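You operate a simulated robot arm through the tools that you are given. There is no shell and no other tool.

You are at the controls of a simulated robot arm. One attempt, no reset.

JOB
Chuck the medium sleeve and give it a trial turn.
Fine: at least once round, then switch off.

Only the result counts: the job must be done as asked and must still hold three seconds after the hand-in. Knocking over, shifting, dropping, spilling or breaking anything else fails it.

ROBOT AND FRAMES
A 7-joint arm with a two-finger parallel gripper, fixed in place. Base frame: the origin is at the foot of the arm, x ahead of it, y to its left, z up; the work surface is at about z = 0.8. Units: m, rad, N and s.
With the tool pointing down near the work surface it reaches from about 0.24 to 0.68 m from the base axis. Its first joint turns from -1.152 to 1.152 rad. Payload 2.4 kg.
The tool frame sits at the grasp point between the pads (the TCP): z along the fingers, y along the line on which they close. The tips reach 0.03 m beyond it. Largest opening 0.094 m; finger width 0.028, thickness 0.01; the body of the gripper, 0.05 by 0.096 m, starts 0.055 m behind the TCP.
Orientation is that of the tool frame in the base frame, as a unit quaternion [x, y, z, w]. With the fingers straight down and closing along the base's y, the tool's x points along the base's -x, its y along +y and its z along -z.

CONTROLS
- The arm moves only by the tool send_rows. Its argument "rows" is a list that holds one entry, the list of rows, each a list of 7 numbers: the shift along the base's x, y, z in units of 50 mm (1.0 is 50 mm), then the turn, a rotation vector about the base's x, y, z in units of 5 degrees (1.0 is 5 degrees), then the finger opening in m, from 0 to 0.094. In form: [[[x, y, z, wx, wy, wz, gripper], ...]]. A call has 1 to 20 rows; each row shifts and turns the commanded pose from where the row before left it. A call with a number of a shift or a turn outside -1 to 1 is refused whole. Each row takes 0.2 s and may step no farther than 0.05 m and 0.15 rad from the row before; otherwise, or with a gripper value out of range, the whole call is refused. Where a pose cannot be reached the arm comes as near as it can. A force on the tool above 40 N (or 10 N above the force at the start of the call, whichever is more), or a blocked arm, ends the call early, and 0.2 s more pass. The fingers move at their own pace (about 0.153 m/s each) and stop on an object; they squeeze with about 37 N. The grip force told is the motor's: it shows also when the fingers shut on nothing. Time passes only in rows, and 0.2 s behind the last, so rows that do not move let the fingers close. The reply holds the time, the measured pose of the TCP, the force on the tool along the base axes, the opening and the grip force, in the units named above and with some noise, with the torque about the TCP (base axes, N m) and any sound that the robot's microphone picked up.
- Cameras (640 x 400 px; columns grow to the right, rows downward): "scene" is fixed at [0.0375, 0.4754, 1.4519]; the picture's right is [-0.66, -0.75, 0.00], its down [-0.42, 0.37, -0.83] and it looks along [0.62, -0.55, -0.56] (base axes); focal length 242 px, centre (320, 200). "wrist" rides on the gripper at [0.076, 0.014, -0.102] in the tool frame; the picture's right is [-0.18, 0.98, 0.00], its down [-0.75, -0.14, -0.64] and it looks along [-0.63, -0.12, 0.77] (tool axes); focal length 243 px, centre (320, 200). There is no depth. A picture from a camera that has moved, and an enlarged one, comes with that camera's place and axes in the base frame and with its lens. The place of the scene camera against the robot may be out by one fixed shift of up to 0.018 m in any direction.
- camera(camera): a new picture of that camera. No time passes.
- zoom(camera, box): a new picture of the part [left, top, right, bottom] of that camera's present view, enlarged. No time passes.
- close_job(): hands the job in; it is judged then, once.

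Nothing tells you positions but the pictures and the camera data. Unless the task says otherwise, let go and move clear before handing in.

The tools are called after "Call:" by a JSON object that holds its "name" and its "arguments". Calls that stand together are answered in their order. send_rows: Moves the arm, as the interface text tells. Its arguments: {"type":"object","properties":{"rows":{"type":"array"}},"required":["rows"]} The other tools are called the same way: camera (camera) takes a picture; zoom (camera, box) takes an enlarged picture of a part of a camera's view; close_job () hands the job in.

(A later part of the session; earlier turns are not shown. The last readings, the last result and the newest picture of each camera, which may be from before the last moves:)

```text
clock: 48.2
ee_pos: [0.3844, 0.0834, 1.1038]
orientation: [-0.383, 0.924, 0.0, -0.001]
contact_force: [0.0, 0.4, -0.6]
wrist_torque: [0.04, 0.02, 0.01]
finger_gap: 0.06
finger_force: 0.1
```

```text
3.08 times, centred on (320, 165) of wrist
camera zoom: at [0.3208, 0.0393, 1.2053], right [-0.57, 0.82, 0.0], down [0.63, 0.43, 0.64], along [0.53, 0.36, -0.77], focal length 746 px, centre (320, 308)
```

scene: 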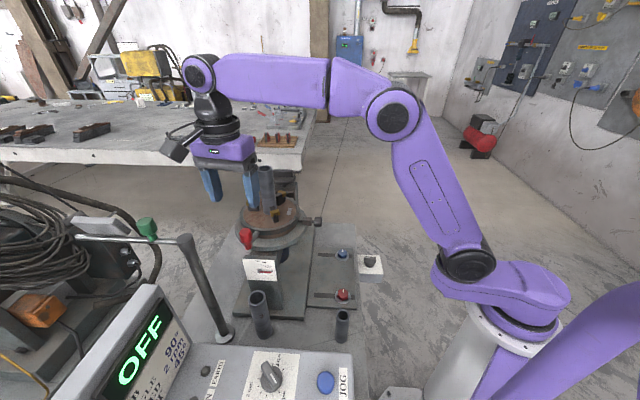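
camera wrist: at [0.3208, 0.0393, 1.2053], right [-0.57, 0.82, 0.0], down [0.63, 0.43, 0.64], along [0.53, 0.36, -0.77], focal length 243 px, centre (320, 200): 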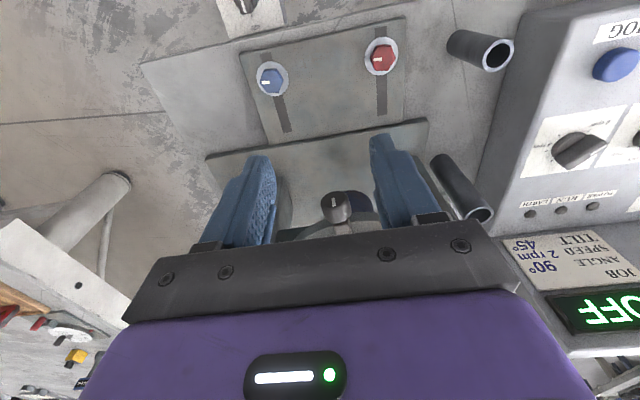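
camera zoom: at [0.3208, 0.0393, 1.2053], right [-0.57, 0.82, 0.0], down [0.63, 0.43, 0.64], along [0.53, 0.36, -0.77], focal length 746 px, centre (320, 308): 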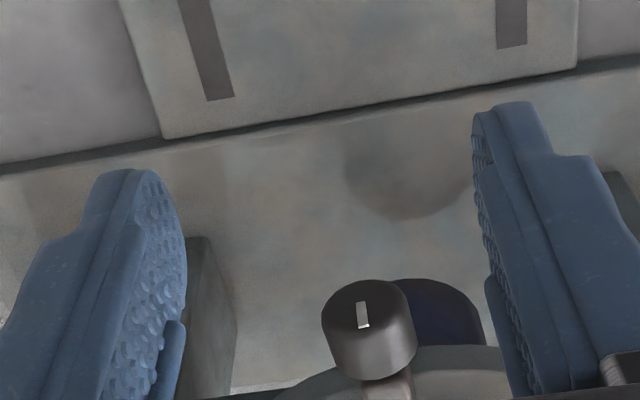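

The knob's outer face has a white index mark, and it sits on a shaft entering the chuck body below the ring, so it looks like a rotation lock pin. I'll position over it, with fingers closing tangentially, and check alignment.

Call:
{"name": "send_rows", "arguments": {"rows": [[[0.31, 0.425, 0, 0, 0, 0, 0.06], [0.31, 0.425, 0, 0, 0, 0, 0.06], [0.308, 0.424, 0, 0, 0, 0, 0.06], [0, 0, 0, 0, 0, 0, 0.06]]]}}

Call:
{"name": "camera", "arguments": {"camera": "wrist"}}

Call:
{"name": "zoom", "arguments": {"camera": "scene", "box": [240, 150, 380, 260]}}

Call:
{"name": "zoom", "arguments": {"camera": "wrist", "box": [240, 60, 400, 230]}}

```text
clock: 49.2
ee_pos: [0.431, 0.1474, 1.1031]
orientation: [-0.382, 0.924, 0.001, 0.001]
contact_force: [-0.2, -0.4, -0.1]
wrist_torque: [-0.05, -0.01, 0.01]
finger_gap: 0.0602
finger_force: 0.0
```

```text
taken
camera wrist: at [0.367, 0.1029, 1.205], right [-0.56, 0.83, 0.0], down [0.63, 0.43, 0.64], along [0.53, 0.36, -0.77], focal length 243 px, centre (320, 200)
```

wrist: 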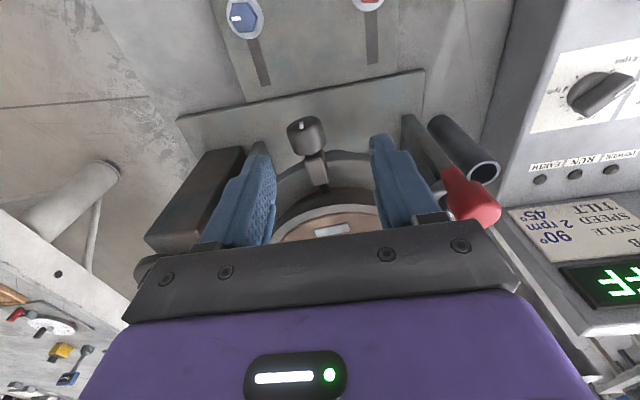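

```text
3.64 times, centred on (310, 205) of scene
camera zoom: at [0.0375, 0.4754, 1.4519], right [-0.66, -0.75, 0.0], down [-0.42, 0.37, -0.83], along [0.62, -0.55, -0.56], focal length 880 px, centre (356, 182)
```

zoom: 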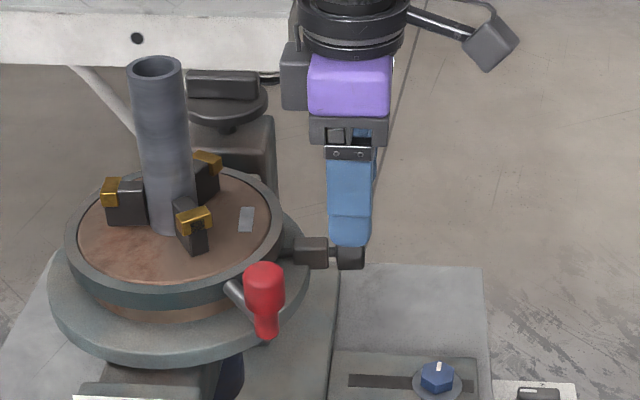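

```text
2.35 times, centred on (320, 145) of wrist
camera zoom: at [0.367, 0.1029, 1.205], right [-0.56, 0.83, 0.0], down [0.63, 0.43, 0.64], along [0.53, 0.36, -0.77], focal length 571 px, centre (320, 329)
```

zoom: 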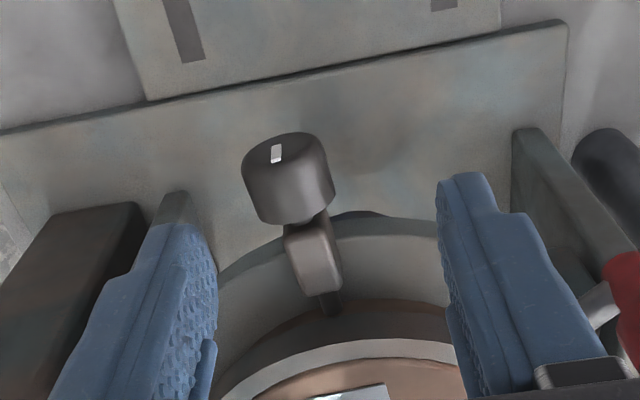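

My measurement now puts the knob about 10 mm from where it was before, so the chuck may have turned slightly under the lever push. I'll repeat the earlier scene zooms with identical boxes to compare.

Call:
{"name": "zoom", "arguments": {"camera": "scene", "box": [230, 190, 330, 250]}}

Call:
{"name": "zoom", "arguments": {"camera": "scene", "box": [280, 205, 330, 239]}}

Call:
{"name": "zoom", "arguments": {"camera": "wrist", "box": [280, 100, 360, 220]}}

```text
6.40 times, centred on (280, 220) of scene
camera zoom: at [0.0375, 0.4754, 1.4519], right [-0.66, -0.75, 0.0], down [-0.42, 0.37, -0.83], along [0.62, -0.55, -0.56], focal length 1549 px, centre (576, 72)
```

zoom: 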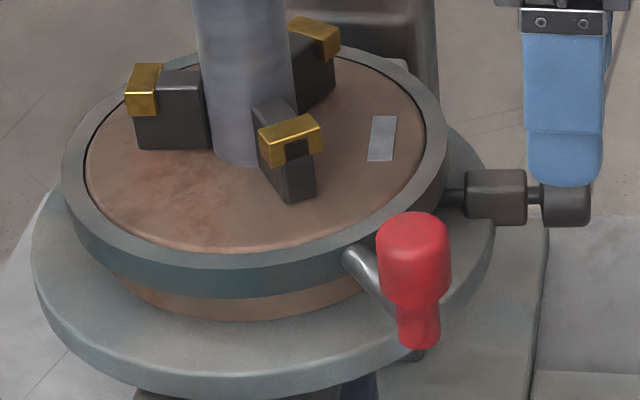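

```text
11.76 times, centred on (305, 222) of scene
camera zoom: at [0.0375, 0.4754, 1.4519], right [-0.66, -0.75, 0.0], down [-0.42, 0.37, -0.83], along [0.62, -0.55, -0.56], focal length 2848 px, centre (496, -59)
```

zoom: 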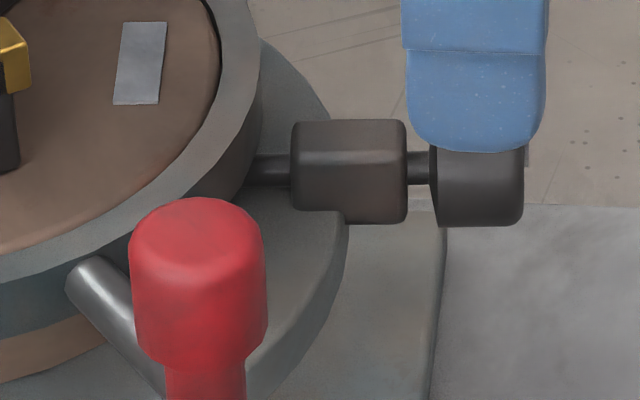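

```text
3.33 times, centred on (320, 160) of wrist
camera zoom: at [0.367, 0.1029, 1.205], right [-0.56, 0.83, 0.0], down [0.63, 0.43, 0.64], along [0.53, 0.36, -0.77], focal length 809 px, centre (320, 333)
```

zoom: 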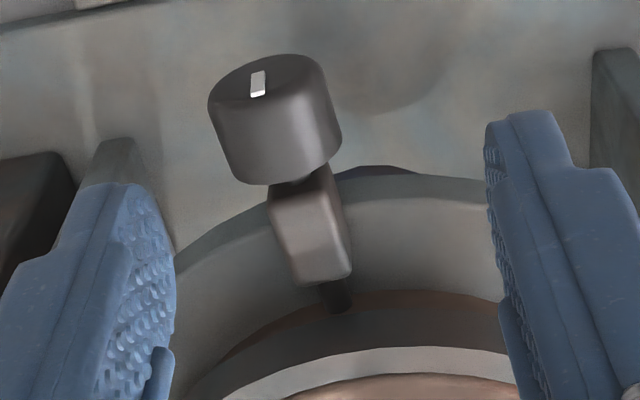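

Confirmed: the whole table turned about 4–5° with the knob on it, so that knob is part of the rotating chuck assembly and not a fixed lock. I'll leave it alone for now and go to the panel to check reach over the FWD/OFF/REV and POWER knobs.

Call:
{"name": "send_rows", "arguments": {"rows": [[[0, 0, 1, 0, 0, 0, 0.06], [0, 0, 1, 0, 0, 0, 0.06], [-0.556, 0.747, 0, 0, 0, 0, 0.06], [-0.556, 0.747, 0, 0, 0, 0, 0.06], [-0.556, 0.747, 0, 0, 0, 0, 0.06], [-0.556, 0.747, 0, 0, 0, 0, 0.06], [-0.556, 0.747, 0, 0, 0, 0, 0.06], [-0.556, 0.747, 0, 0, 0, 0, 0.06], [-0.556, 0.747, 0, 0, 0, 0, 0.06], [-0.556, 0.747, 0, 0, 0, 0, 0.06], [-0.556, 0.747, 0, 0, 0, 0, 0.06], [0, 0, -1, 0, 0, 0, 0.06], [0, 0, -1, 0, 0, 0, 0.06], [0, 0, 0, 0, 0, 0, 0.06]]]}}

Call:
{"name": "camera", "arguments": {"camera": "wrist"}}

Call:
{"name": "camera", "arguments": {"camera": "scene"}}

```text
clock: 52.2
ee_pos: [0.1812, 0.4852, 1.0986]
orientation: [-0.384, 0.923, 0.001, 0.001]
contact_force: [-0.6, 0.7, -0.1]
wrist_torque: [-0.04, 0.01, 0.02]
finger_gap: 0.0601
finger_force: 0.0
```

```text
taken
camera wrist: at [0.1166, 0.4402, 1.2005], right [-0.56, 0.83, 0.0], down [0.63, 0.43, 0.64], along [0.53, 0.36, -0.77], focal length 243 px, centre (320, 200)
```

wrist: 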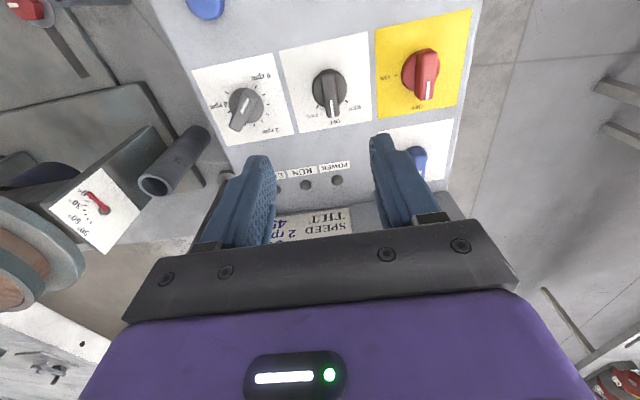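

```text
taken
```

scene: 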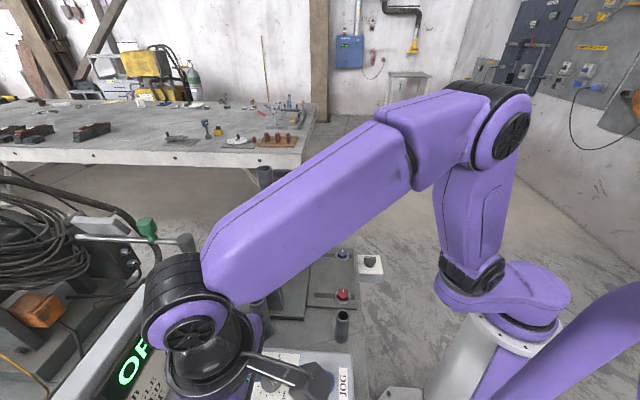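

Reach over the panel is fine. I'll zoom in on the knobs from this good viewpoint.

Call:
{"name": "zoom", "arguments": {"camera": "wrist", "box": [180, 0, 480, 190]}}

Call:
{"name": "zoom", "arguments": {"camera": "wrist", "box": [280, 20, 400, 140]}}

Call:
{"name": "zoom", "arguments": {"camera": "wrist", "box": [190, 50, 300, 150]}}

Call:
{"name": "zoom", "arguments": {"camera": "wrist", "box": [370, 20, 480, 120]}}

```text
2.11 times, centred on (330, 95) of wrist
camera zoom: at [0.1166, 0.4402, 1.2005], right [-0.56, 0.83, 0.0], down [0.63, 0.43, 0.64], along [0.53, 0.36, -0.77], focal length 511 px, centre (299, 421)
```

zoom: 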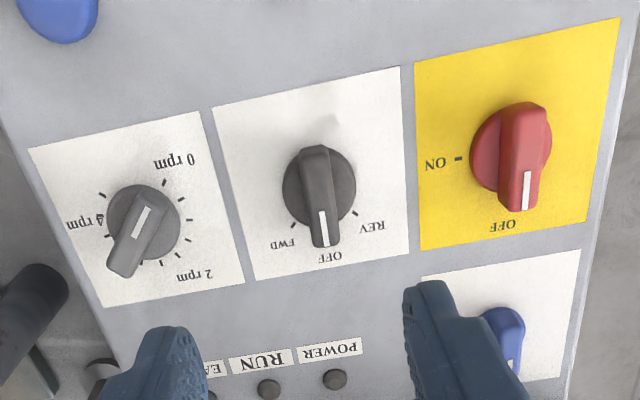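

```text
3.33 times, centred on (340, 80) of wrist
camera zoom: at [0.1166, 0.4402, 1.2005], right [-0.56, 0.83, 0.0], down [0.63, 0.43, 0.64], along [0.53, 0.36, -0.77], focal length 809 px, centre (253, 600)
```

zoom: 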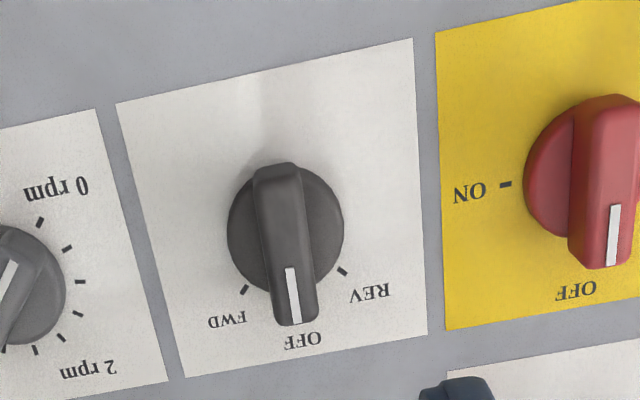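

```text
4.00 times, centred on (245, 100) of wrist
camera zoom: at [0.1166, 0.4402, 1.2005], right [-0.56, 0.83, 0.0], down [0.63, 0.43, 0.64], along [0.53, 0.36, -0.77], focal length 970 px, centre (620, 600)
```

zoom: 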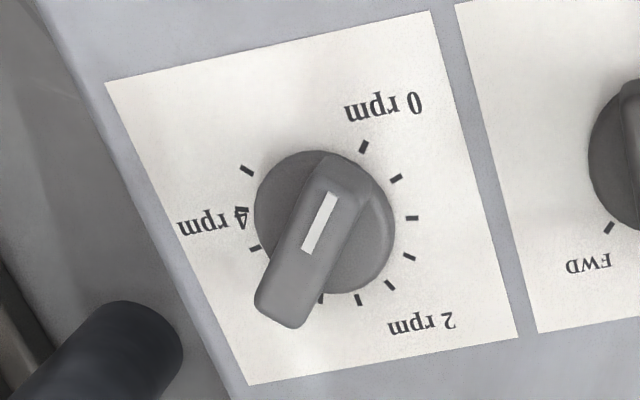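

```text
4.00 times, centred on (425, 70) of wrist
camera zoom: at [0.1166, 0.4402, 1.2005], right [-0.56, 0.83, 0.0], down [0.63, 0.43, 0.64], along [0.53, 0.36, -0.77], focal length 970 px, centre (-100, 720)
```

zoom: 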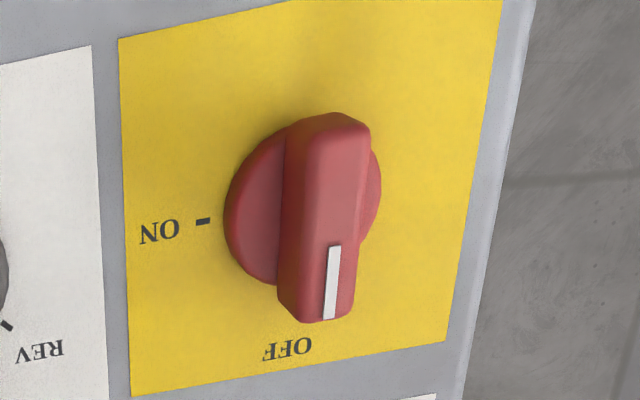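

The speed knob is at 0 rpm (ticks every 0.5 rpm, 2 rpm = 108° clockwise), FWD/OFF/REV is at OFF with FWD 45° clockwise, and POWER goes from OFF clockwise 90° to ON. I'll hover over the POWER switch at about (0.105, 0.567).

Call:
{"name": "send_rows", "arguments": {"rows": [[[-0.51, 0.545, -0.2, 0, 0, 0, 0.05], [-0.51, 0.545, -0.4, 0, 0, 0, 0.05], [-0.51, 0.546, -0.4, 0, 0, 0, 0.05], [0, 0, 0, 0, 0, 0, 0.05]]]}}

Call:
{"name": "camera", "arguments": {"camera": "wrist"}}

```text
clock: 53.2
ee_pos: [0.1026, 0.5666, 1.0519]
orientation: [-0.382, 0.924, 0.001, -0.001]
contact_force: [-1.0, -0.3, 0.3]
wrist_torque: [0.0, 0.0, -0.01]
finger_gap: 0.0502
finger_force: 0.0
```

```text
taken
camera wrist: at [0.0391, 0.5229, 1.1526], right [-0.56, 0.83, 0.0], down [0.63, 0.43, 0.64], along [0.53, 0.36, -0.77], focal length 243 px, centre (320, 200)
```

wrist: 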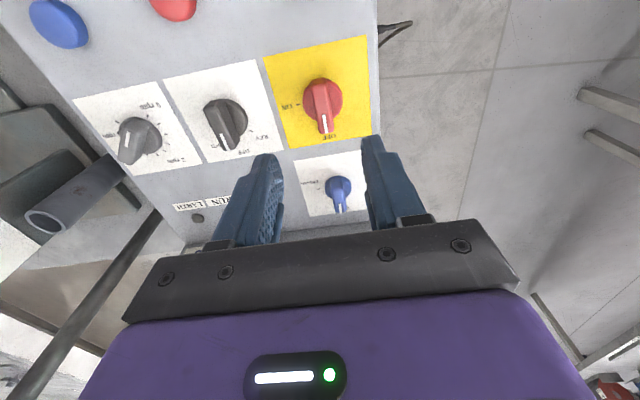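

Call:
{"name": "zoom", "arguments": {"camera": "wrist", "box": [260, 50, 390, 220]}}

```text
2.35 times, centred on (325, 135) of wrist
camera zoom: at [0.0391, 0.5229, 1.1526], right [-0.56, 0.83, 0.0], down [0.63, 0.43, 0.64], along [0.53, 0.36, -0.77], focal length 571 px, centre (308, 353)
```

zoom: 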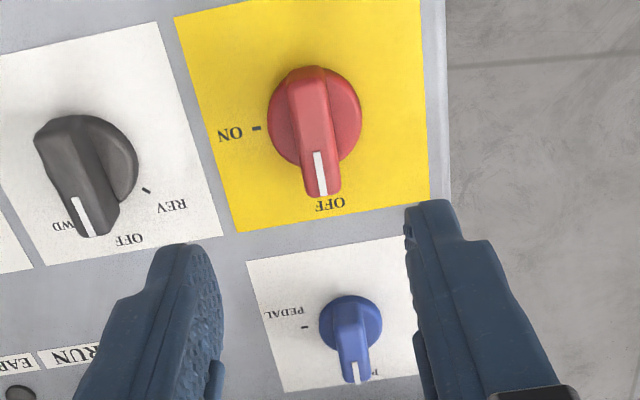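

Reach is good; the power knob's centre is at (0.100, 0.568). I'll descend over its bar and close gently.

Call:
{"name": "send_rows", "arguments": {"rows": [[[-0.048, 0.028, -0.64, 0, 0, 0, 0.05], [0, 0, -0.65, 0, 0, 0, 0.05], [0, 0, -0.65, 0, 0, 0, 0.05], [0, 0, 0, 0, 0, 0, 0.05]]]}}

Call:
{"name": "camera", "arguments": {"camera": "wrist"}}

```text
clock: 54.2
ee_pos: [0.101, 0.5689, 0.9554]
orientation: [-0.383, 0.924, 0.0, 0.0]
contact_force: [0.5, -0.5, -0.5]
wrist_torque: [0.05, -0.02, -0.02]
finger_gap: 0.0499
finger_force: 0.2
```

```text
taken
camera wrist: at [0.0378, 0.5242, 1.0577], right [-0.56, 0.83, 0.0], down [0.63, 0.43, 0.64], along [0.53, 0.36, -0.77], focal length 243 px, centre (320, 200)
```

wrist: 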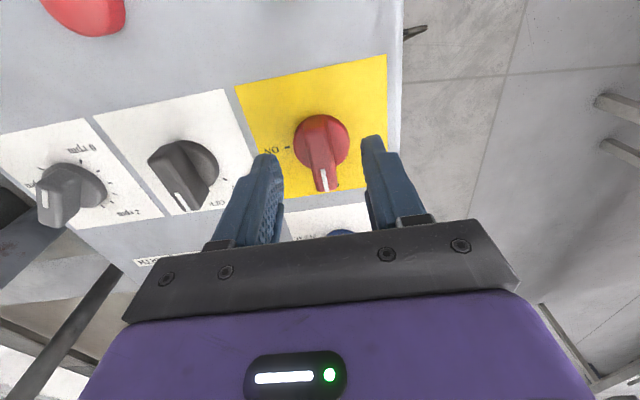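

Call:
{"name": "send_rows", "arguments": {"rows": [[[0, 0, -0.1, 0, 0, 0, 0.05], [0, 0, -0.1, 0, 0, 0, 0.05], [0, 0, 0, 0, 0, 0, 0.05]]]}}

Call:
{"name": "zoom", "arguments": {"camera": "wrist", "box": [220, 100, 420, 240]}}

```text
clock: 55.0
ee_pos: [0.1012, 0.5683, 0.945]
orientation: [-0.382, 0.924, 0.001, -0.001]
contact_force: [-0.5, 0.3, -0.5]
wrist_torque: [-0.02, 0.06, 0.03]
finger_gap: 0.05
finger_force: 0.1
```

```text
2.86 times, centred on (320, 170) of wrist
camera zoom: at [0.037, 0.5238, 1.0471], right [-0.56, 0.83, 0.0], down [0.63, 0.43, 0.64], along [0.53, 0.36, -0.77], focal length 693 px, centre (320, 286)
```

zoom: 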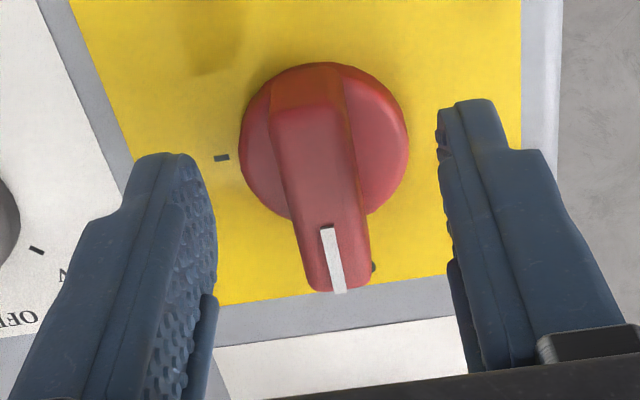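

Call:
{"name": "send_rows", "arguments": {"rows": [[[0, 0, 0, 0, 0, 0, 0.03], [0, 0, 0, 0, 0, 0, 0.01], [0, 0, 0, 0, 0, 0, 0.005], [0, 0, 0, 0, 0, 0, 0.005]]]}}

Call:
{"name": "camera", "arguments": {"camera": "wrist"}}

```text
clock: 56.0
ee_pos: [0.1017, 0.5666, 0.945]
orientation: [-0.382, 0.924, 0.0, 0.001]
contact_force: [1.2, -0.9, -0.3]
wrist_torque: [-0.08, -0.04, -0.03]
finger_gap: 0.0159
finger_force: 45.6
```

```text
taken
camera wrist: at [0.0373, 0.5237, 1.0472], right [-0.56, 0.83, 0.0], down [0.63, 0.43, 0.64], along [0.53, 0.36, -0.77], focal length 243 px, centre (320, 200)
```

wrist: 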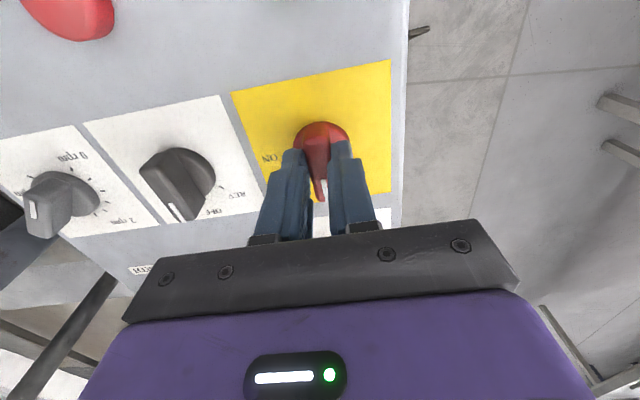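

The bar is gripped (16 mm gap). I'll turn it clockwise in stages.

Call:
{"name": "send_rows", "arguments": {"rows": [[[0, 0, 0, 0, 0, -1, 0.005], [0, 0, 0, 0, 0, -1, 0.005], [0, 0, 0, 0, 0, -1, 0.005], [0, 0, 0, 0, 0, -1, 0.005], [0, 0, 0, 0, 0, -1, 0.005], [0, 0, 0, 0, 0, -1, 0.005], [0, 0, 0, 0, 0, -1, 0.005], [0, 0, 0, 0, 0, -1, 0.005], [0, 0, 0, 0, 0, -1, 0.005], [0, 0, 0, 0, 0, 0, 0.005]]]}}

Call:
{"name": "camera", "arguments": {"camera": "wrist"}}

```text
clock: 57.6
ee_pos: [0.0996, 0.5717, 0.9452]
orientation: [-0.098, 0.995, 0.006, 0.0]
contact_force: [0.8, 7.4, -9.1]
wrist_torque: [0.0, 0.42, 0.06]
finger_gap: 0.0159
finger_force: 45.0
stopped in row 7: the force on the tool passed its limit at 41 N (the readings are from after the stop); the commanded pose is now the measured one
```

```text
taken
camera wrist: at [0.0219, 0.5683, 1.0473], right [-0.01, 1.0, 0.01], down [0.77, 0.0, 0.64], along [0.64, 0.02, -0.77], focal length 243 px, centre (320, 200)
```

wrist: 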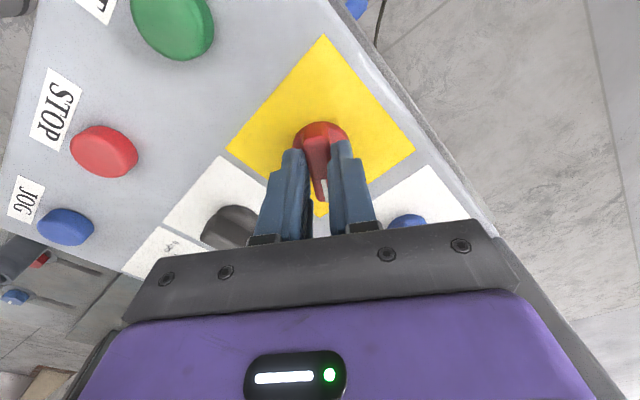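

The knob turned about 34° and then side-load stopped it. I'll check the grip before continuing.

Call:
{"name": "zoom", "arguments": {"camera": "wrist", "box": [240, 90, 400, 230]}}

```text
2.86 times, centred on (320, 160) of wrist
camera zoom: at [0.0219, 0.5683, 1.0473], right [-0.01, 1.0, 0.01], down [0.77, 0.0, 0.64], along [0.64, 0.02, -0.77], focal length 693 px, centre (320, 314)
```

zoom: 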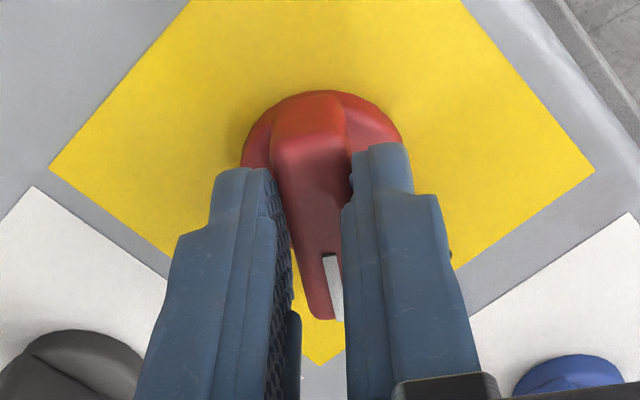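

The knob axis works out to (0.1005, 0.569), so the TCP had drifted about 3 mm off. I'll re-centre on the axis and continue turning more slowly.

Call:
{"name": "send_rows", "arguments": {"rows": [[[0.01, -0.027, 0.01, 0, 0, 0, 0.005], [0.01, -0.027, 0, 0, 0, 0, 0.005], [0, 0, 0, 0, 0, -0.5, 0.005], [0, 0, 0, 0, 0, -0.5, 0.005], [0, 0, 0, 0, 0, -0.5, 0.005], [0, 0, 0, 0, 0, 0, 0.005]]]}}

```text
clock: 58.2
ee_pos: [0.0989, 0.5716, 0.9456]
orientation: [-0.099, 0.995, 0.012, 0.002]
contact_force: [2.3, 8.9, -9.3]
wrist_torque: [-0.1, 0.39, 0.07]
finger_gap: 0.0159
finger_force: 44.7
stopped in row 2: the force on the tool passed its limit at 42 N (the readings are from after the stop); the commanded pose is now the measured one
```

The contact force says the knob wants the grip further to +y, so I'll follow the force: continue turning while shifting slightly that way.

Call:
{"name": "send_rows", "arguments": {"rows": [[[0.005, 0.02, -0.01, 0, 0, -0.2, 0.005], [0.005, 0.015, -0.01, 0, 0, -0.4, 0.005], [0, 0.01, 0, 0, 0, -0.5, 0.005], [0, 0, 0, 0, 0, 0, 0.005]]]}}

```text
clock: 59.2
ee_pos: [0.0996, 0.5717, 0.9454]
orientation: [-0.051, 0.999, 0.009, 0.001]
contact_force: [-4.3, -6.4, 4.7]
wrist_torque: [-0.42, -1.2, -0.03]
finger_gap: 0.0159
finger_force: 45.1
```

Call:
{"name": "send_rows", "arguments": {"rows": [[[-0.005, -0.005, 0.005, 0, 0, -0.5, 0.005], [0, 0, 0, 0, 0, -0.5, 0.005], [0, 0, 0, 0, 0, -0.5, 0.005], [0, 0, 0, 0, 0, -0.5, 0.005], [0, 0, 0, 0, 0, 0, 0.005]]]}}

```text
clock: 60.4
ee_pos: [0.0991, 0.5725, 0.9462]
orientation: [0.035, 0.999, 0.011, 0.003]
contact_force: [-4.8, -1.5, 8.0]
wrist_torque: [-0.3, 1.04, -0.03]
finger_gap: 0.016
finger_force: 45.2
```

Call:
{"name": "send_rows", "arguments": {"rows": [[[-0.005, 0.006, 0.005, 0, 0, -0.6, 0.005], [0, 0.006, 0, 0, 0, -0.6, 0.005], [0, 0.006, 0, 0, 0, -0.6, 0.005], [0, 0.006, 0, 0, 0, -0.6, 0.005], [0, 0.006, 0, 0, 0, -0.6, 0.005], [0, 0, 0, 0, 0, 0, 0.005]]]}}

Call:
{"name": "camera", "arguments": {"camera": "wrist"}}

```text
clock: 61.8
ee_pos: [0.0979, 0.5741, 0.9449]
orientation: [0.166, 0.986, 0.012, 0.003]
contact_force: [-2.5, 14.1, 3.5]
wrist_torque: [-0.05, -0.21, 0.1]
finger_gap: 0.0161
finger_force: 44.3
```

```text
taken
camera wrist: at [0.0309, 0.6103, 1.0474], right [0.5, 0.87, 0.02], down [0.66, -0.39, 0.64], along [0.57, -0.3, -0.77], focal length 243 px, centre (320, 200)
```

wrist: 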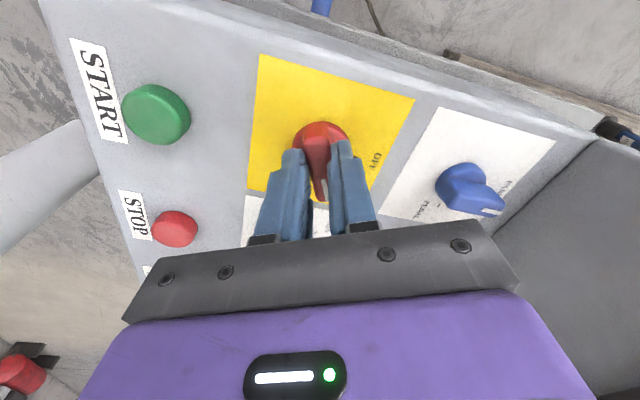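

About 64° turned so far. I'll continue the last part with a slight relief shift.

Call:
{"name": "send_rows", "arguments": {"rows": [[[0, 0.03, 0, 0, 0, -0.6, 0.005], [0, 0.015, 0, 0, 0, -0.6, 0.005], [0.005, 0.012, 0, 0, 0, -0.6, 0.005], [0.005, 0.012, 0, 0, 0, -0.6, 0.005], [0.005, 0.012, 0, 0, 0, -0.6, 0.005], [0, 0, 0, 0, 0, 0, 0.005]]]}}

```text
clock: 63.2
ee_pos: [0.0997, 0.5761, 0.9459]
orientation: [0.293, 0.956, 0.007, 0.005]
contact_force: [-2.4, -5.1, 11.8]
wrist_torque: [0.29, 1.25, -0.05]
finger_gap: 0.0158
finger_force: 45.1
```

Call:
{"name": "send_rows", "arguments": {"rows": [[[0.005, 0, 0, 0, 0, -0.6, 0.005], [0.005, 0.008, 0, 0, 0, -0.6, 0.005], [0.005, 0.008, 0, 0, 0, -0.6, 0.005], [0, 0.008, 0, 0, 0, -0.5, 0.005], [0, 0, 0, 0, 0, 0, 0.005]]]}}

Call:
{"name": "camera", "arguments": {"camera": "wrist"}}

Call:
{"name": "camera", "arguments": {"camera": "scene"}}

```text
clock: 64.4
ee_pos: [0.1002, 0.5777, 0.9461]
orientation: [0.386, 0.922, 0.006, 0.006]
contact_force: [-1.3, -17.5, 20.4]
wrist_torque: [-0.35, 0.5, 0.42]
finger_gap: 0.0157
finger_force: 45.0
```

```text
taken
camera wrist: at [0.0558, 0.6407, 1.047], right [0.83, 0.56, 0.02], down [0.42, -0.64, 0.64], along [0.37, -0.53, -0.76], focal length 243 px, centre (320, 200)
```

wrist: 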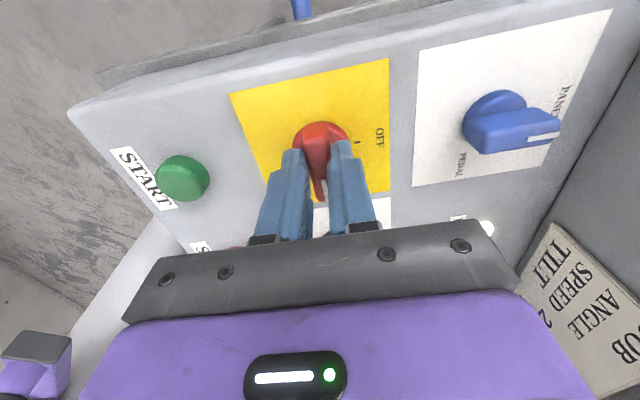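

```text
taken
```

scene: 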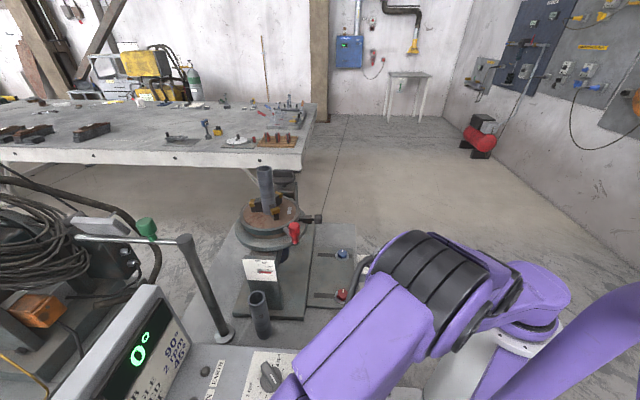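

The display now reads "0°", so power is on. I'll release the knob, rise, and inspect.

Call:
{"name": "send_rows", "arguments": {"rows": [[[0, 0, 0, 0, 0, 0, 0.03], [0, 0, 0, 0, 0, 0, 0.05], [0, 0, 0, 0, 0, 0, 0.05], [0, 0, 0.6, 0, 0, 0, 0.05], [0, 0, 0.8, 0, 0, 0, 0.05], [0, 0, 0.8, 0, 0, 0, 0.05], [0, 0, 0, 0, 0, 0, 0.05]]]}}

Call:
{"name": "camera", "arguments": {"camera": "wrist"}}

Call:
{"name": "zoom", "arguments": {"camera": "scene", "box": [80, 280, 320, 400]}}

```text
clock: 66.0
ee_pos: [0.1019, 0.5798, 1.0553]
orientation: [0.388, 0.922, 0.008, 0.005]
contact_force: [-0.1, 0.4, -0.3]
wrist_torque: [0.03, 0.01, 0.02]
finger_gap: 0.05
finger_force: 0.0
```

```text
taken
camera wrist: at [0.0563, 0.6436, 1.1578], right [0.83, 0.56, 0.02], down [0.42, -0.64, 0.64], along [0.37, -0.52, -0.77], focal length 243 px, centre (320, 200)
```

wrist: 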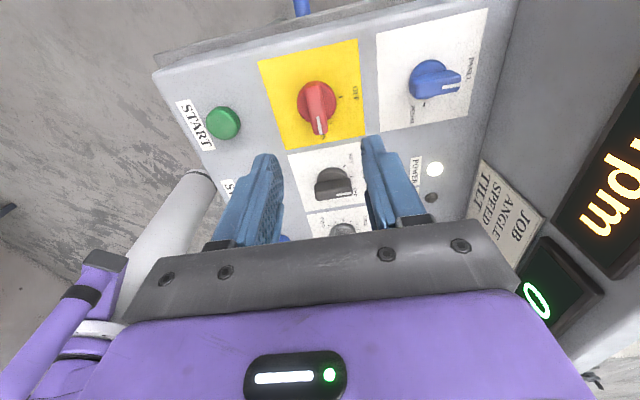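

```text
2.67 times, centred on (200, 340) of scene
camera zoom: at [0.0375, 0.4754, 1.4519], right [-0.66, -0.75, 0.0], down [-0.42, 0.37, -0.83], along [0.62, -0.55, -0.56], focal length 646 px, centre (640, -173)
```

zoom: 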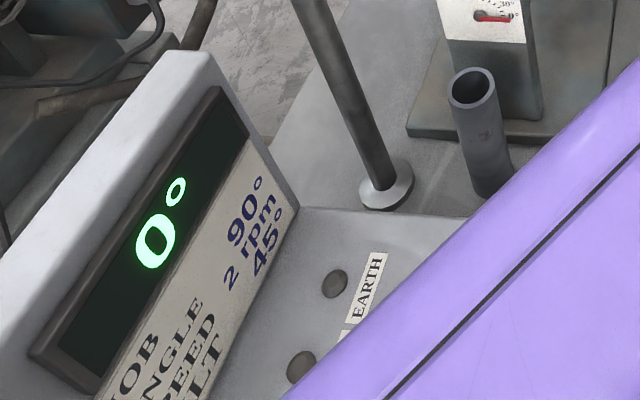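

Power is on: the POWER lamp is lit and the displays show 0° and an rpm value. The turning path also tells me the panel surface is nearer z ≈ 0.88, so I'll correct the knob positions: FWD ≈ (0.180, 0.498), speed ≈ (0.256, 0.4225). Next is the FWD selector.

Call:
{"name": "send_rows", "arguments": {"rows": [[[0.0868, -0.0909, 0, -0.126, 0.176, 0.9, 0.05], [0.0868, -0.0909, 0, 0, 0, 1, 0.05], [0.0868, -0.0909, 0, 0, 0, 1, 0.05], [0.0868, -0.0909, 0, 0, 0, 1, 0.05], [0.0868, -0.0909, 0, 0, 0, 1, 0.05], [0.0868, -0.0909, 0, 0, 0, 1, 0.05], [0.0868, -0.0909, 0, 0, 0, 1, 0.05], [0.0868, -0.0909, 0, 0, 0, 1, 0.05], [0.0868, -0.0909, 0, 0, 0, 1, 0.05], [0.0868, -0.0909, 0, 0, 0, 1, 0.05], [0.0868, -0.0909, 0, 0, 0, 1, 0.05], [0.0868, -0.0909, 0, 0, 0, 1, 0.05], [0.0868, -0.0909, 0, 0, 0, 1, 0.05], [0.0868, -0.0909, 0, 0, 0, 1, 0.05], [0.0868, -0.0909, 0, 0, 0, 1, 0.05], [0.0868, -0.0909, 0, 0, 0, 1, 0.05], [0.0868, -0.0909, 0, 0, 0, 1, 0.05], [0.0868, -0.0909, 0, 0, 0, 1, 0.05], [0, 0, 0, 0, 0, 0.22, 0.05], [0, 0, 0, 0, 0, 0, 0.05]]]}}

Call:
{"name": "camera", "arguments": {"camera": "wrist"}}

Call:
{"name": "zoom", "arguments": {"camera": "wrist", "box": [260, 50, 390, 220]}}

```text
clock: 70.2
ee_pos: [0.1773, 0.4972, 1.055]
orientation: [-0.384, 0.924, 0.001, -0.001]
contact_force: [-0.1, 0.0, -0.1]
wrist_torque: [-0.04, 0.0, -0.02]
finger_gap: 0.0501
finger_force: 0.1
```

```text
taken
camera wrist: at [0.1141, 0.4535, 1.1568], right [-0.57, 0.82, 0.0], down [0.63, 0.43, 0.64], along [0.53, 0.36, -0.77], focal length 243 px, centre (320, 200)
```

wrist: 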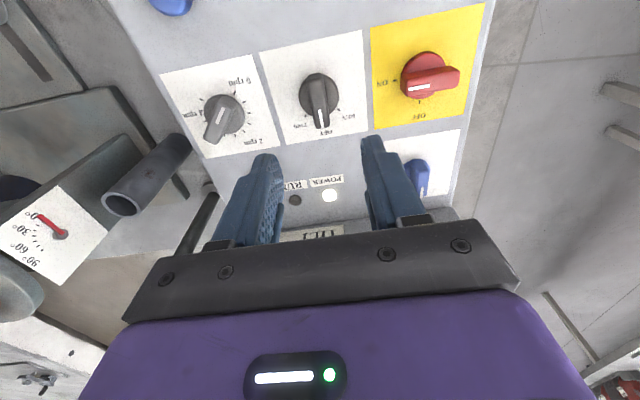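

```text
2.35 times, centred on (325, 135) of wrist
camera zoom: at [0.1141, 0.4535, 1.1568], right [-0.57, 0.82, 0.0], down [0.63, 0.43, 0.64], along [0.53, 0.36, -0.77], focal length 571 px, centre (308, 353)
```

zoom: 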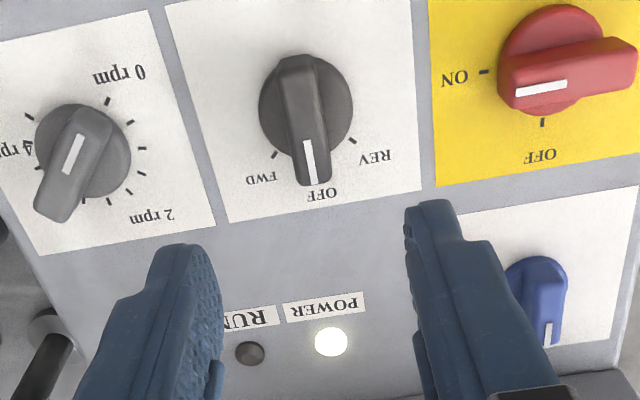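

The FWD selector is at (0.180, 0.497). I'll descend onto its bar and grip.

Call:
{"name": "send_rows", "arguments": {"rows": [[[0.054, 0.006, -0.5, 0, 0, 0, 0.05], [0, 0, -0.7, 0, 0, 0, 0.05], [0, 0, -0.7, 0, 0, 0, 0.05], [0, 0, -0.5, 0, 0, 0, 0.05], [0, 0, 0, 0, 0, 0, 0.05], [0, 0, 0, 0, 0, 0, 0.02], [0, 0, 0, 0, 0, 0, 0.005], [0, 0, 0, 0, 0, 0, 0.005]]]}}

Call:
{"name": "zoom", "arguments": {"camera": "wrist", "box": [220, 90, 420, 240]}}

```text
clock: 72.0
ee_pos: [0.1809, 0.4986, 0.935]
orientation: [-0.382, 0.924, 0.001, 0.0]
contact_force: [0.9, -0.4, -3.3]
wrist_torque: [0.36, -0.59, -0.03]
finger_gap: 0.0156
finger_force: 44.8
```

```text
2.67 times, centred on (320, 165) of wrist
camera zoom: at [0.1166, 0.4542, 1.0373], right [-0.57, 0.82, 0.0], down [0.63, 0.43, 0.64], along [0.53, 0.36, -0.77], focal length 647 px, centre (320, 293)
```

zoom: 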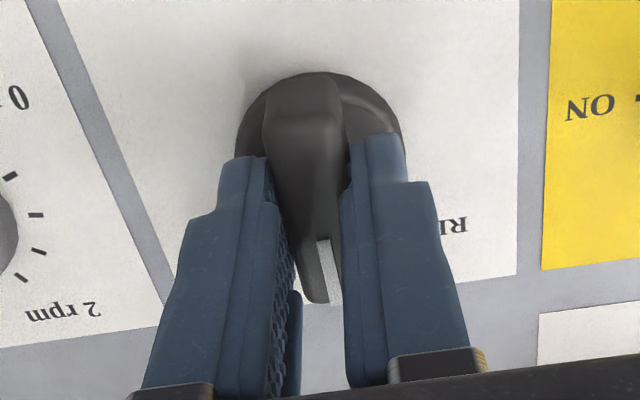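

Call:
{"name": "send_rows", "arguments": {"rows": [[[0, 0, 0, 0, 0, -0.6, 0.005], [0, 0, 0, 0, 0, -0.6, 0.005], [0, 0, 0, 0, 0, -0.6, 0.005], [0, 0, 0, 0, 0, -0.6, 0.005], [0, 0, 0, 0, 0, -0.6, 0.005], [0, 0, 0, 0, 0, -0.6, 0.005], [0, 0, 0, 0, 0, 0, 0.005]]]}}

```text
clock: 73.6
ee_pos: [0.1799, 0.4983, 0.9353]
orientation: [-0.235, 0.972, 0.001, 0.0]
contact_force: [1.5, -1.1, -0.3]
wrist_torque: [-0.01, -0.27, -0.02]
finger_gap: 0.0157
finger_force: 44.8
```

The selector is turning smoothly. I'll continue to the FWD mark.

Call:
{"name": "send_rows", "arguments": {"rows": [[[0, 0, 0, 0, 0, -0.6, 0.005], [0, 0, 0, 0, 0, -0.6, 0.005], [0, 0, 0, 0, 0, -0.6, 0.005], [0, 0, 0, 0, 0, -0.6, 0.005], [0, 0, 0, 0, 0, -0.6, 0.005], [0, 0, 0, 0, 0, -0.6, 0.005], [0, 0, 0, 0, 0, -0.6, 0.005], [0, 0, 0, 0, 0, -0.6, 0.005], [0, 0, 0, 0, 0, -0.6, 0.005], [0, 0, 0, 0, 0, 0, 0.005]]]}}

Call:
{"name": "zoom", "arguments": {"camera": "wrist", "box": [220, 70, 420, 240]}}

Call:
{"name": "camera", "arguments": {"camera": "scene"}}

```text
clock: 75.8
ee_pos: [0.1802, 0.4998, 0.9367]
orientation: [0.0, 1.0, 0.002, 0.0]
contact_force: [3.3, 6.8, -3.9]
wrist_torque: [-0.14, -0.05, 0.0]
finger_gap: 0.0158
finger_force: 45.8
```

```text
2.35 times, centred on (320, 155) of wrist
camera zoom: at [0.1042, 0.5121, 1.0373], right [0.18, 0.98, 0.0], down [0.75, -0.14, 0.64], along [0.63, -0.12, -0.77], focal length 571 px, centre (320, 306)
```

zoom: 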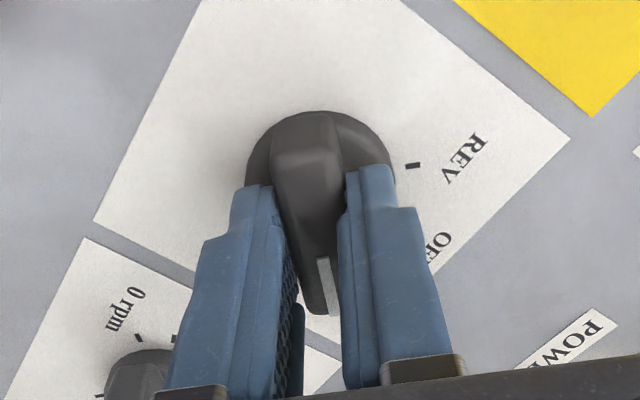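

```text
taken
```

scene: 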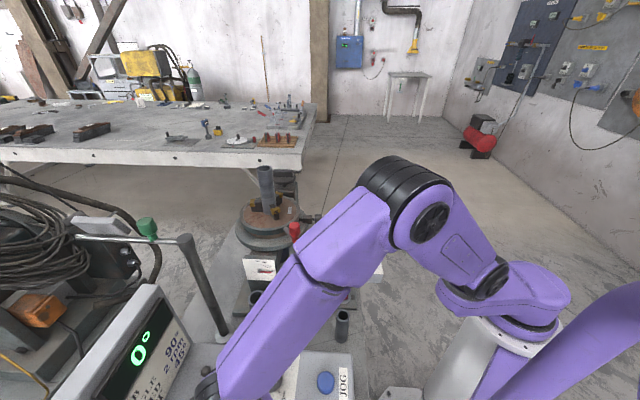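

The pointer is at FWD. I'll release, rise, and rotate the gripper 180° while moving to the speed knob so there's wrist range for its 108° clockwise turn.

Call:
{"name": "send_rows", "arguments": {"rows": [[[0, 0, 0, 0, 0, 0, 0.03], [0, 0, 0, 0, 0, 0, 0.05], [0, 0, 0, 0, 0, 0, 0.05], [0, 0, 0.6, 0, 0, 0, 0.05], [0, 0, 0.8, 0, 0, 0, 0.05], [0, 0, 0.9, 0, 0, 0, 0.05], [0.126, -0.129, 0, 0, 0, 1, 0.05], [0.126, -0.129, 0, 0, 0, 1, 0.05], [0.126, -0.129, 0, 0, 0, 1, 0.05], [0.126, -0.129, 0, 0, 0, 1, 0.05], [0.126, -0.129, 0, 0, 0, 1, 0.05], [0.126, -0.129, 0, 0, 0, 1, 0.05], [0.126, -0.129, 0, 0, 0, 1, 0.05], [0.126, -0.129, 0, 0, 0, 1, 0.05], [0.126, -0.129, 0, 0, 0, 1, 0.05], [0.126, -0.129, 0, 0, 0, 1, 0.05], [0.126, -0.129, 0, 0, 0, 1, 0.05], [0.126, -0.129, 0, 0, 0, 1, 0.05], [0, 0, 0, 0, 0, 1, 0.05], [0, 0, 0, 0, 0, 1, 0.05]]]}}

Call:
{"name": "camera", "arguments": {"camera": "wrist"}}

```text
clock: 80.0
ee_pos: [0.2556, 0.421, 1.0509]
orientation: [-0.575, 0.818, 0.0, 0.0]
contact_force: [0.9, 0.3, 0.0]
wrist_torque: [-0.01, 0.03, 0.01]
finger_gap: 0.0501
finger_force: 0.0
```

```text
taken
camera wrist: at [0.2168, 0.3523, 1.1524], right [-0.86, 0.51, 0.0], down [0.39, 0.66, 0.64], along [0.32, 0.55, -0.77], focal length 243 px, centre (320, 200)
```

wrist: 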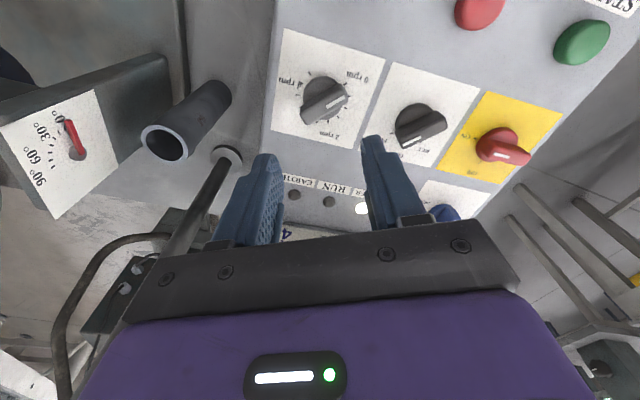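

Call:
{"name": "zoom", "arguments": {"camera": "wrist", "box": [260, 30, 460, 180]}}

```text
2.67 times, centred on (360, 105) of wrist
camera zoom: at [0.2168, 0.3523, 1.1524], right [-0.86, 0.51, 0.0], down [0.39, 0.66, 0.64], along [0.32, 0.55, -0.77], focal length 647 px, centre (213, 453)
```

zoom: 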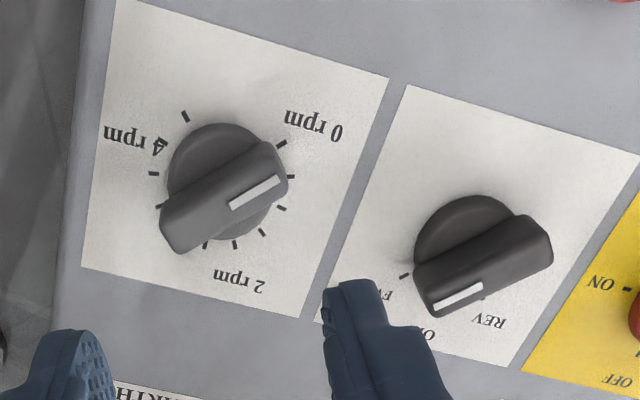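

The FWD selector points at FWD and the speed pointer is at 0. I'll rotate on to yaw 180° for the speed knob.

Call:
{"name": "send_rows", "arguments": {"rows": [[[0, 0, 0, 0, 0, 1, 0.05], [0, 0, 0, 0, 0, 1, 0.05], [0, 0, 0, 0, 0, 1, 0.05], [0, 0, 0, 0, 0, 1, 0.05], [0, 0, 0, 0, 0, 1, 0.05], [0, 0, 0, 0, 0, 1, 0.05], [0, 0, 0, 0, 0, 1, 0.05], [0, 0, 0, 0, 0, 1, 0.05], [0, 0, 0, 0, 0, 1, 0.05], [0, 0, 0, 0, 0, 1, 0.05], [0, 0, 0, 0, 0, 1, 0.05], [0, 0, 0, 0, 0, 1, 0.05], [0, 0, 0, 0, 0, 1, 0.05], [0, 0, 0, 0, 0, 1, 0.05], [0, 0, 0, 0, 0, 1, 0.05], [0, 0, 0, 0, 0, 1, 0.05], [0, 0, 0, 0, 0, 1, 0.05], [0, 0, 0, 0, 0, 1, 0.05], [0, 0, 0, 0, 0, 1, 0.05], [0, 0, 0, 0, 0, 1, 0.05]]]}}

Call:
{"name": "send_rows", "arguments": {"rows": [[[0, 0, 0, 0, 0, 1, 0.05], [0, 0, 0, 0, 0, 1, 0.05], [0, 0, 0, 0, 0, 0, 0.05]]]}}

Call:
{"name": "camera", "arguments": {"camera": "wrist"}}

```text
clock: 84.2
ee_pos: [0.2556, 0.421, 1.0506]
orientation: [0.996, -0.086, 0.0, 0.001]
contact_force: [-0.4, -0.7, 0.1]
wrist_torque: [0.02, -0.01, -0.03]
finger_gap: 0.05
finger_force: 0.0
```

```text
clock: 85.0
ee_pos: [0.2555, 0.4198, 1.0504]
orientation: [1.0, 0.001, 0.001, 0.001]
contact_force: [-0.3, -0.7, 0.9]
wrist_torque: [0.02, 0.01, 0.04]
finger_gap: 0.0504
finger_force: 0.1
```

```text
taken
camera wrist: at [0.3326, 0.4056, 1.1519], right [-0.18, -0.98, 0.0], down [-0.75, 0.14, 0.64], along [-0.63, 0.12, -0.77], focal length 243 px, centre (320, 200)
```

wrist: 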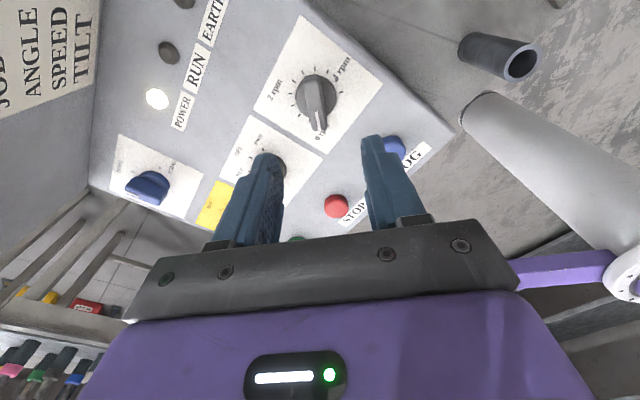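

Call:
{"name": "zoom", "arguments": {"camera": "wrist", "box": [250, 30, 390, 170]}}

```text
2.86 times, centred on (320, 100) of wrist
camera zoom: at [0.3326, 0.4056, 1.1519], right [-0.18, -0.98, 0.0], down [-0.75, 0.14, 0.64], along [-0.63, 0.12, -0.77], focal length 693 px, centre (320, 486)
```

zoom: 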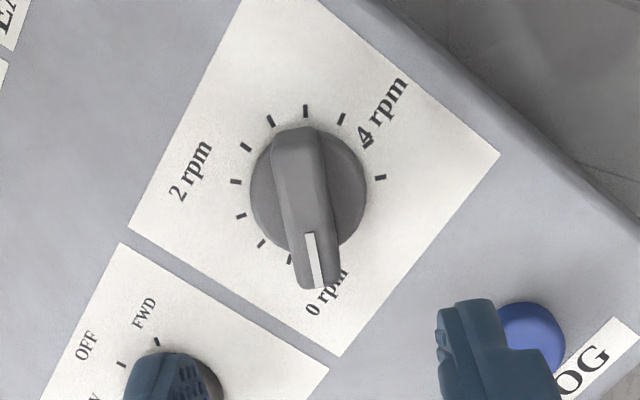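

The speed knob's centre is at (0.2556, 0.4235), with the bar aligned to the fingers. I'll descend and grip it.

Call:
{"name": "send_rows", "arguments": {"rows": [[[0, 0.074, -0.4, 0, 0, 0, 0.05], [0, 0, -0.7, 0, 0, 0, 0.05], [0, 0, -0.7, 0, 0, 0, 0.05], [0, 0, -0.5, 0, 0, 0, 0.05], [0, 0, 0, 0, 0, 0, 0.05], [0, 0, 0, 0, 0, 0, 0.02], [0, 0, 0, 0, 0, 0, 0.005], [0, 0, 0, 0, 0, 0, 0.005]]]}}

Call:
{"name": "zoom", "arguments": {"camera": "wrist", "box": [220, 70, 420, 240]}}

```text
clock: 86.8
ee_pos: [0.2561, 0.4252, 0.9379]
orientation: [1.0, 0.002, 0.002, -0.001]
contact_force: [2.2, 15.0, -10.7]
wrist_torque: [0.35, -0.47, -0.12]
finger_gap: 0.0156
finger_force: 45.3
```

```text
2.35 times, centred on (320, 155) of wrist
camera zoom: at [0.3322, 0.4094, 1.0392], right [-0.18, -0.98, 0.0], down [-0.75, 0.14, 0.64], along [-0.63, 0.12, -0.77], focal length 571 px, centre (320, 306)
```

zoom: 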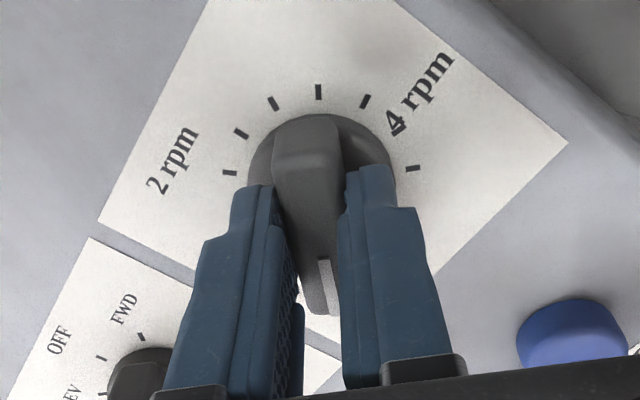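

Gripped. I'll relieve the small side load and start turning clockwise toward 2 rpm.

Call:
{"name": "send_rows", "arguments": {"rows": [[[0, 0.03, -0.02, 0, 0, 0, 0.005], [0, 0, 0, 0, 0, -0.6, 0.005], [0, 0, 0, 0, 0, -0.6, 0.005], [0, 0, 0, 0, 0, -0.6, 0.005], [0, 0, 0, 0, 0, -0.6, 0.005], [0, 0, 0, 0, 0, -0.6, 0.005], [0, 0, 0, 0, 0, -0.6, 0.005], [0, 0, 0, 0, 0, 0, 0.005]]]}}

```text
clock: 88.6
ee_pos: [0.256, 0.4238, 0.9356]
orientation: [0.988, -0.157, -0.001, 0.001]
contact_force: [-2.8, -16.5, 36.1]
wrist_torque: [-0.1, 0.03, 0.01]
finger_gap: 0.016
finger_force: 45.4
```

Call:
{"name": "send_rows", "arguments": {"rows": [[[0, -0.02, 0.05, 0, 0, 0, 0.005], [0, 0, 0.02, 0, 0, 0, 0.005], [0, 0, 0, 0, 0, -0.6, 0.005], [0, 0, 0, 0, 0, -0.6, 0.005], [0, 0, 0, 0, 0, -0.6, 0.005], [0, 0, 0, 0, 0, -0.6, 0.005], [0, 0, 0, 0, 0, 0, 0.005]]]}}

Call:
{"name": "zoom", "arguments": {"camera": "wrist", "box": [220, 70, 420, 240]}}

```text
clock: 90.2
ee_pos: [0.2567, 0.424, 0.9368]
orientation: [0.966, -0.259, 0.0, 0.003]
contact_force: [0.6, -7.4, -31.1]
wrist_torque: [0.5, 0.08, 0.0]
finger_gap: 0.0157
finger_force: 44.8
```

```text
2.35 times, centred on (320, 155) of wrist
camera zoom: at [0.3151, 0.3735, 1.0386], right [-0.65, -0.76, 0.01], down [-0.58, 0.5, 0.64], along [-0.49, 0.41, -0.77], focal length 571 px, centre (320, 306)
```

zoom: 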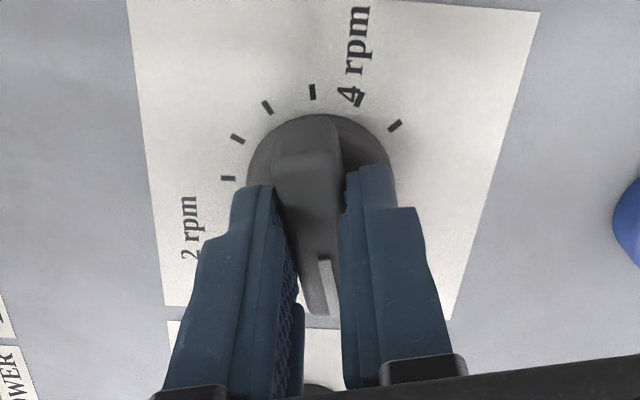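

Call:
{"name": "send_rows", "arguments": {"rows": [[[0, -0.015, -0.035, 0, 0, 0, 0.005], [0, 0, 0, 0, 0, -0.6, 0.005], [0, 0, 0, 0, 0, -0.6, 0.005], [0, 0, 0, 0, 0, -0.6, 0.005], [0, 0, 0, 0, 0, -0.6, 0.005], [0, 0, 0, 0, 0, -0.6, 0.005], [0, 0, 0, 0, 0, -0.6, 0.005], [0, 0, 0, 0, 0, 0, 0.005]]]}}

```text
clock: 92.0
ee_pos: [0.2557, 0.4225, 0.9372]
orientation: [0.913, -0.408, -0.001, 0.001]
contact_force: [-6.1, -14.9, 14.1]
wrist_torque: [-0.38, -0.05, 0.01]
finger_gap: 0.0158
finger_force: 45.1
```

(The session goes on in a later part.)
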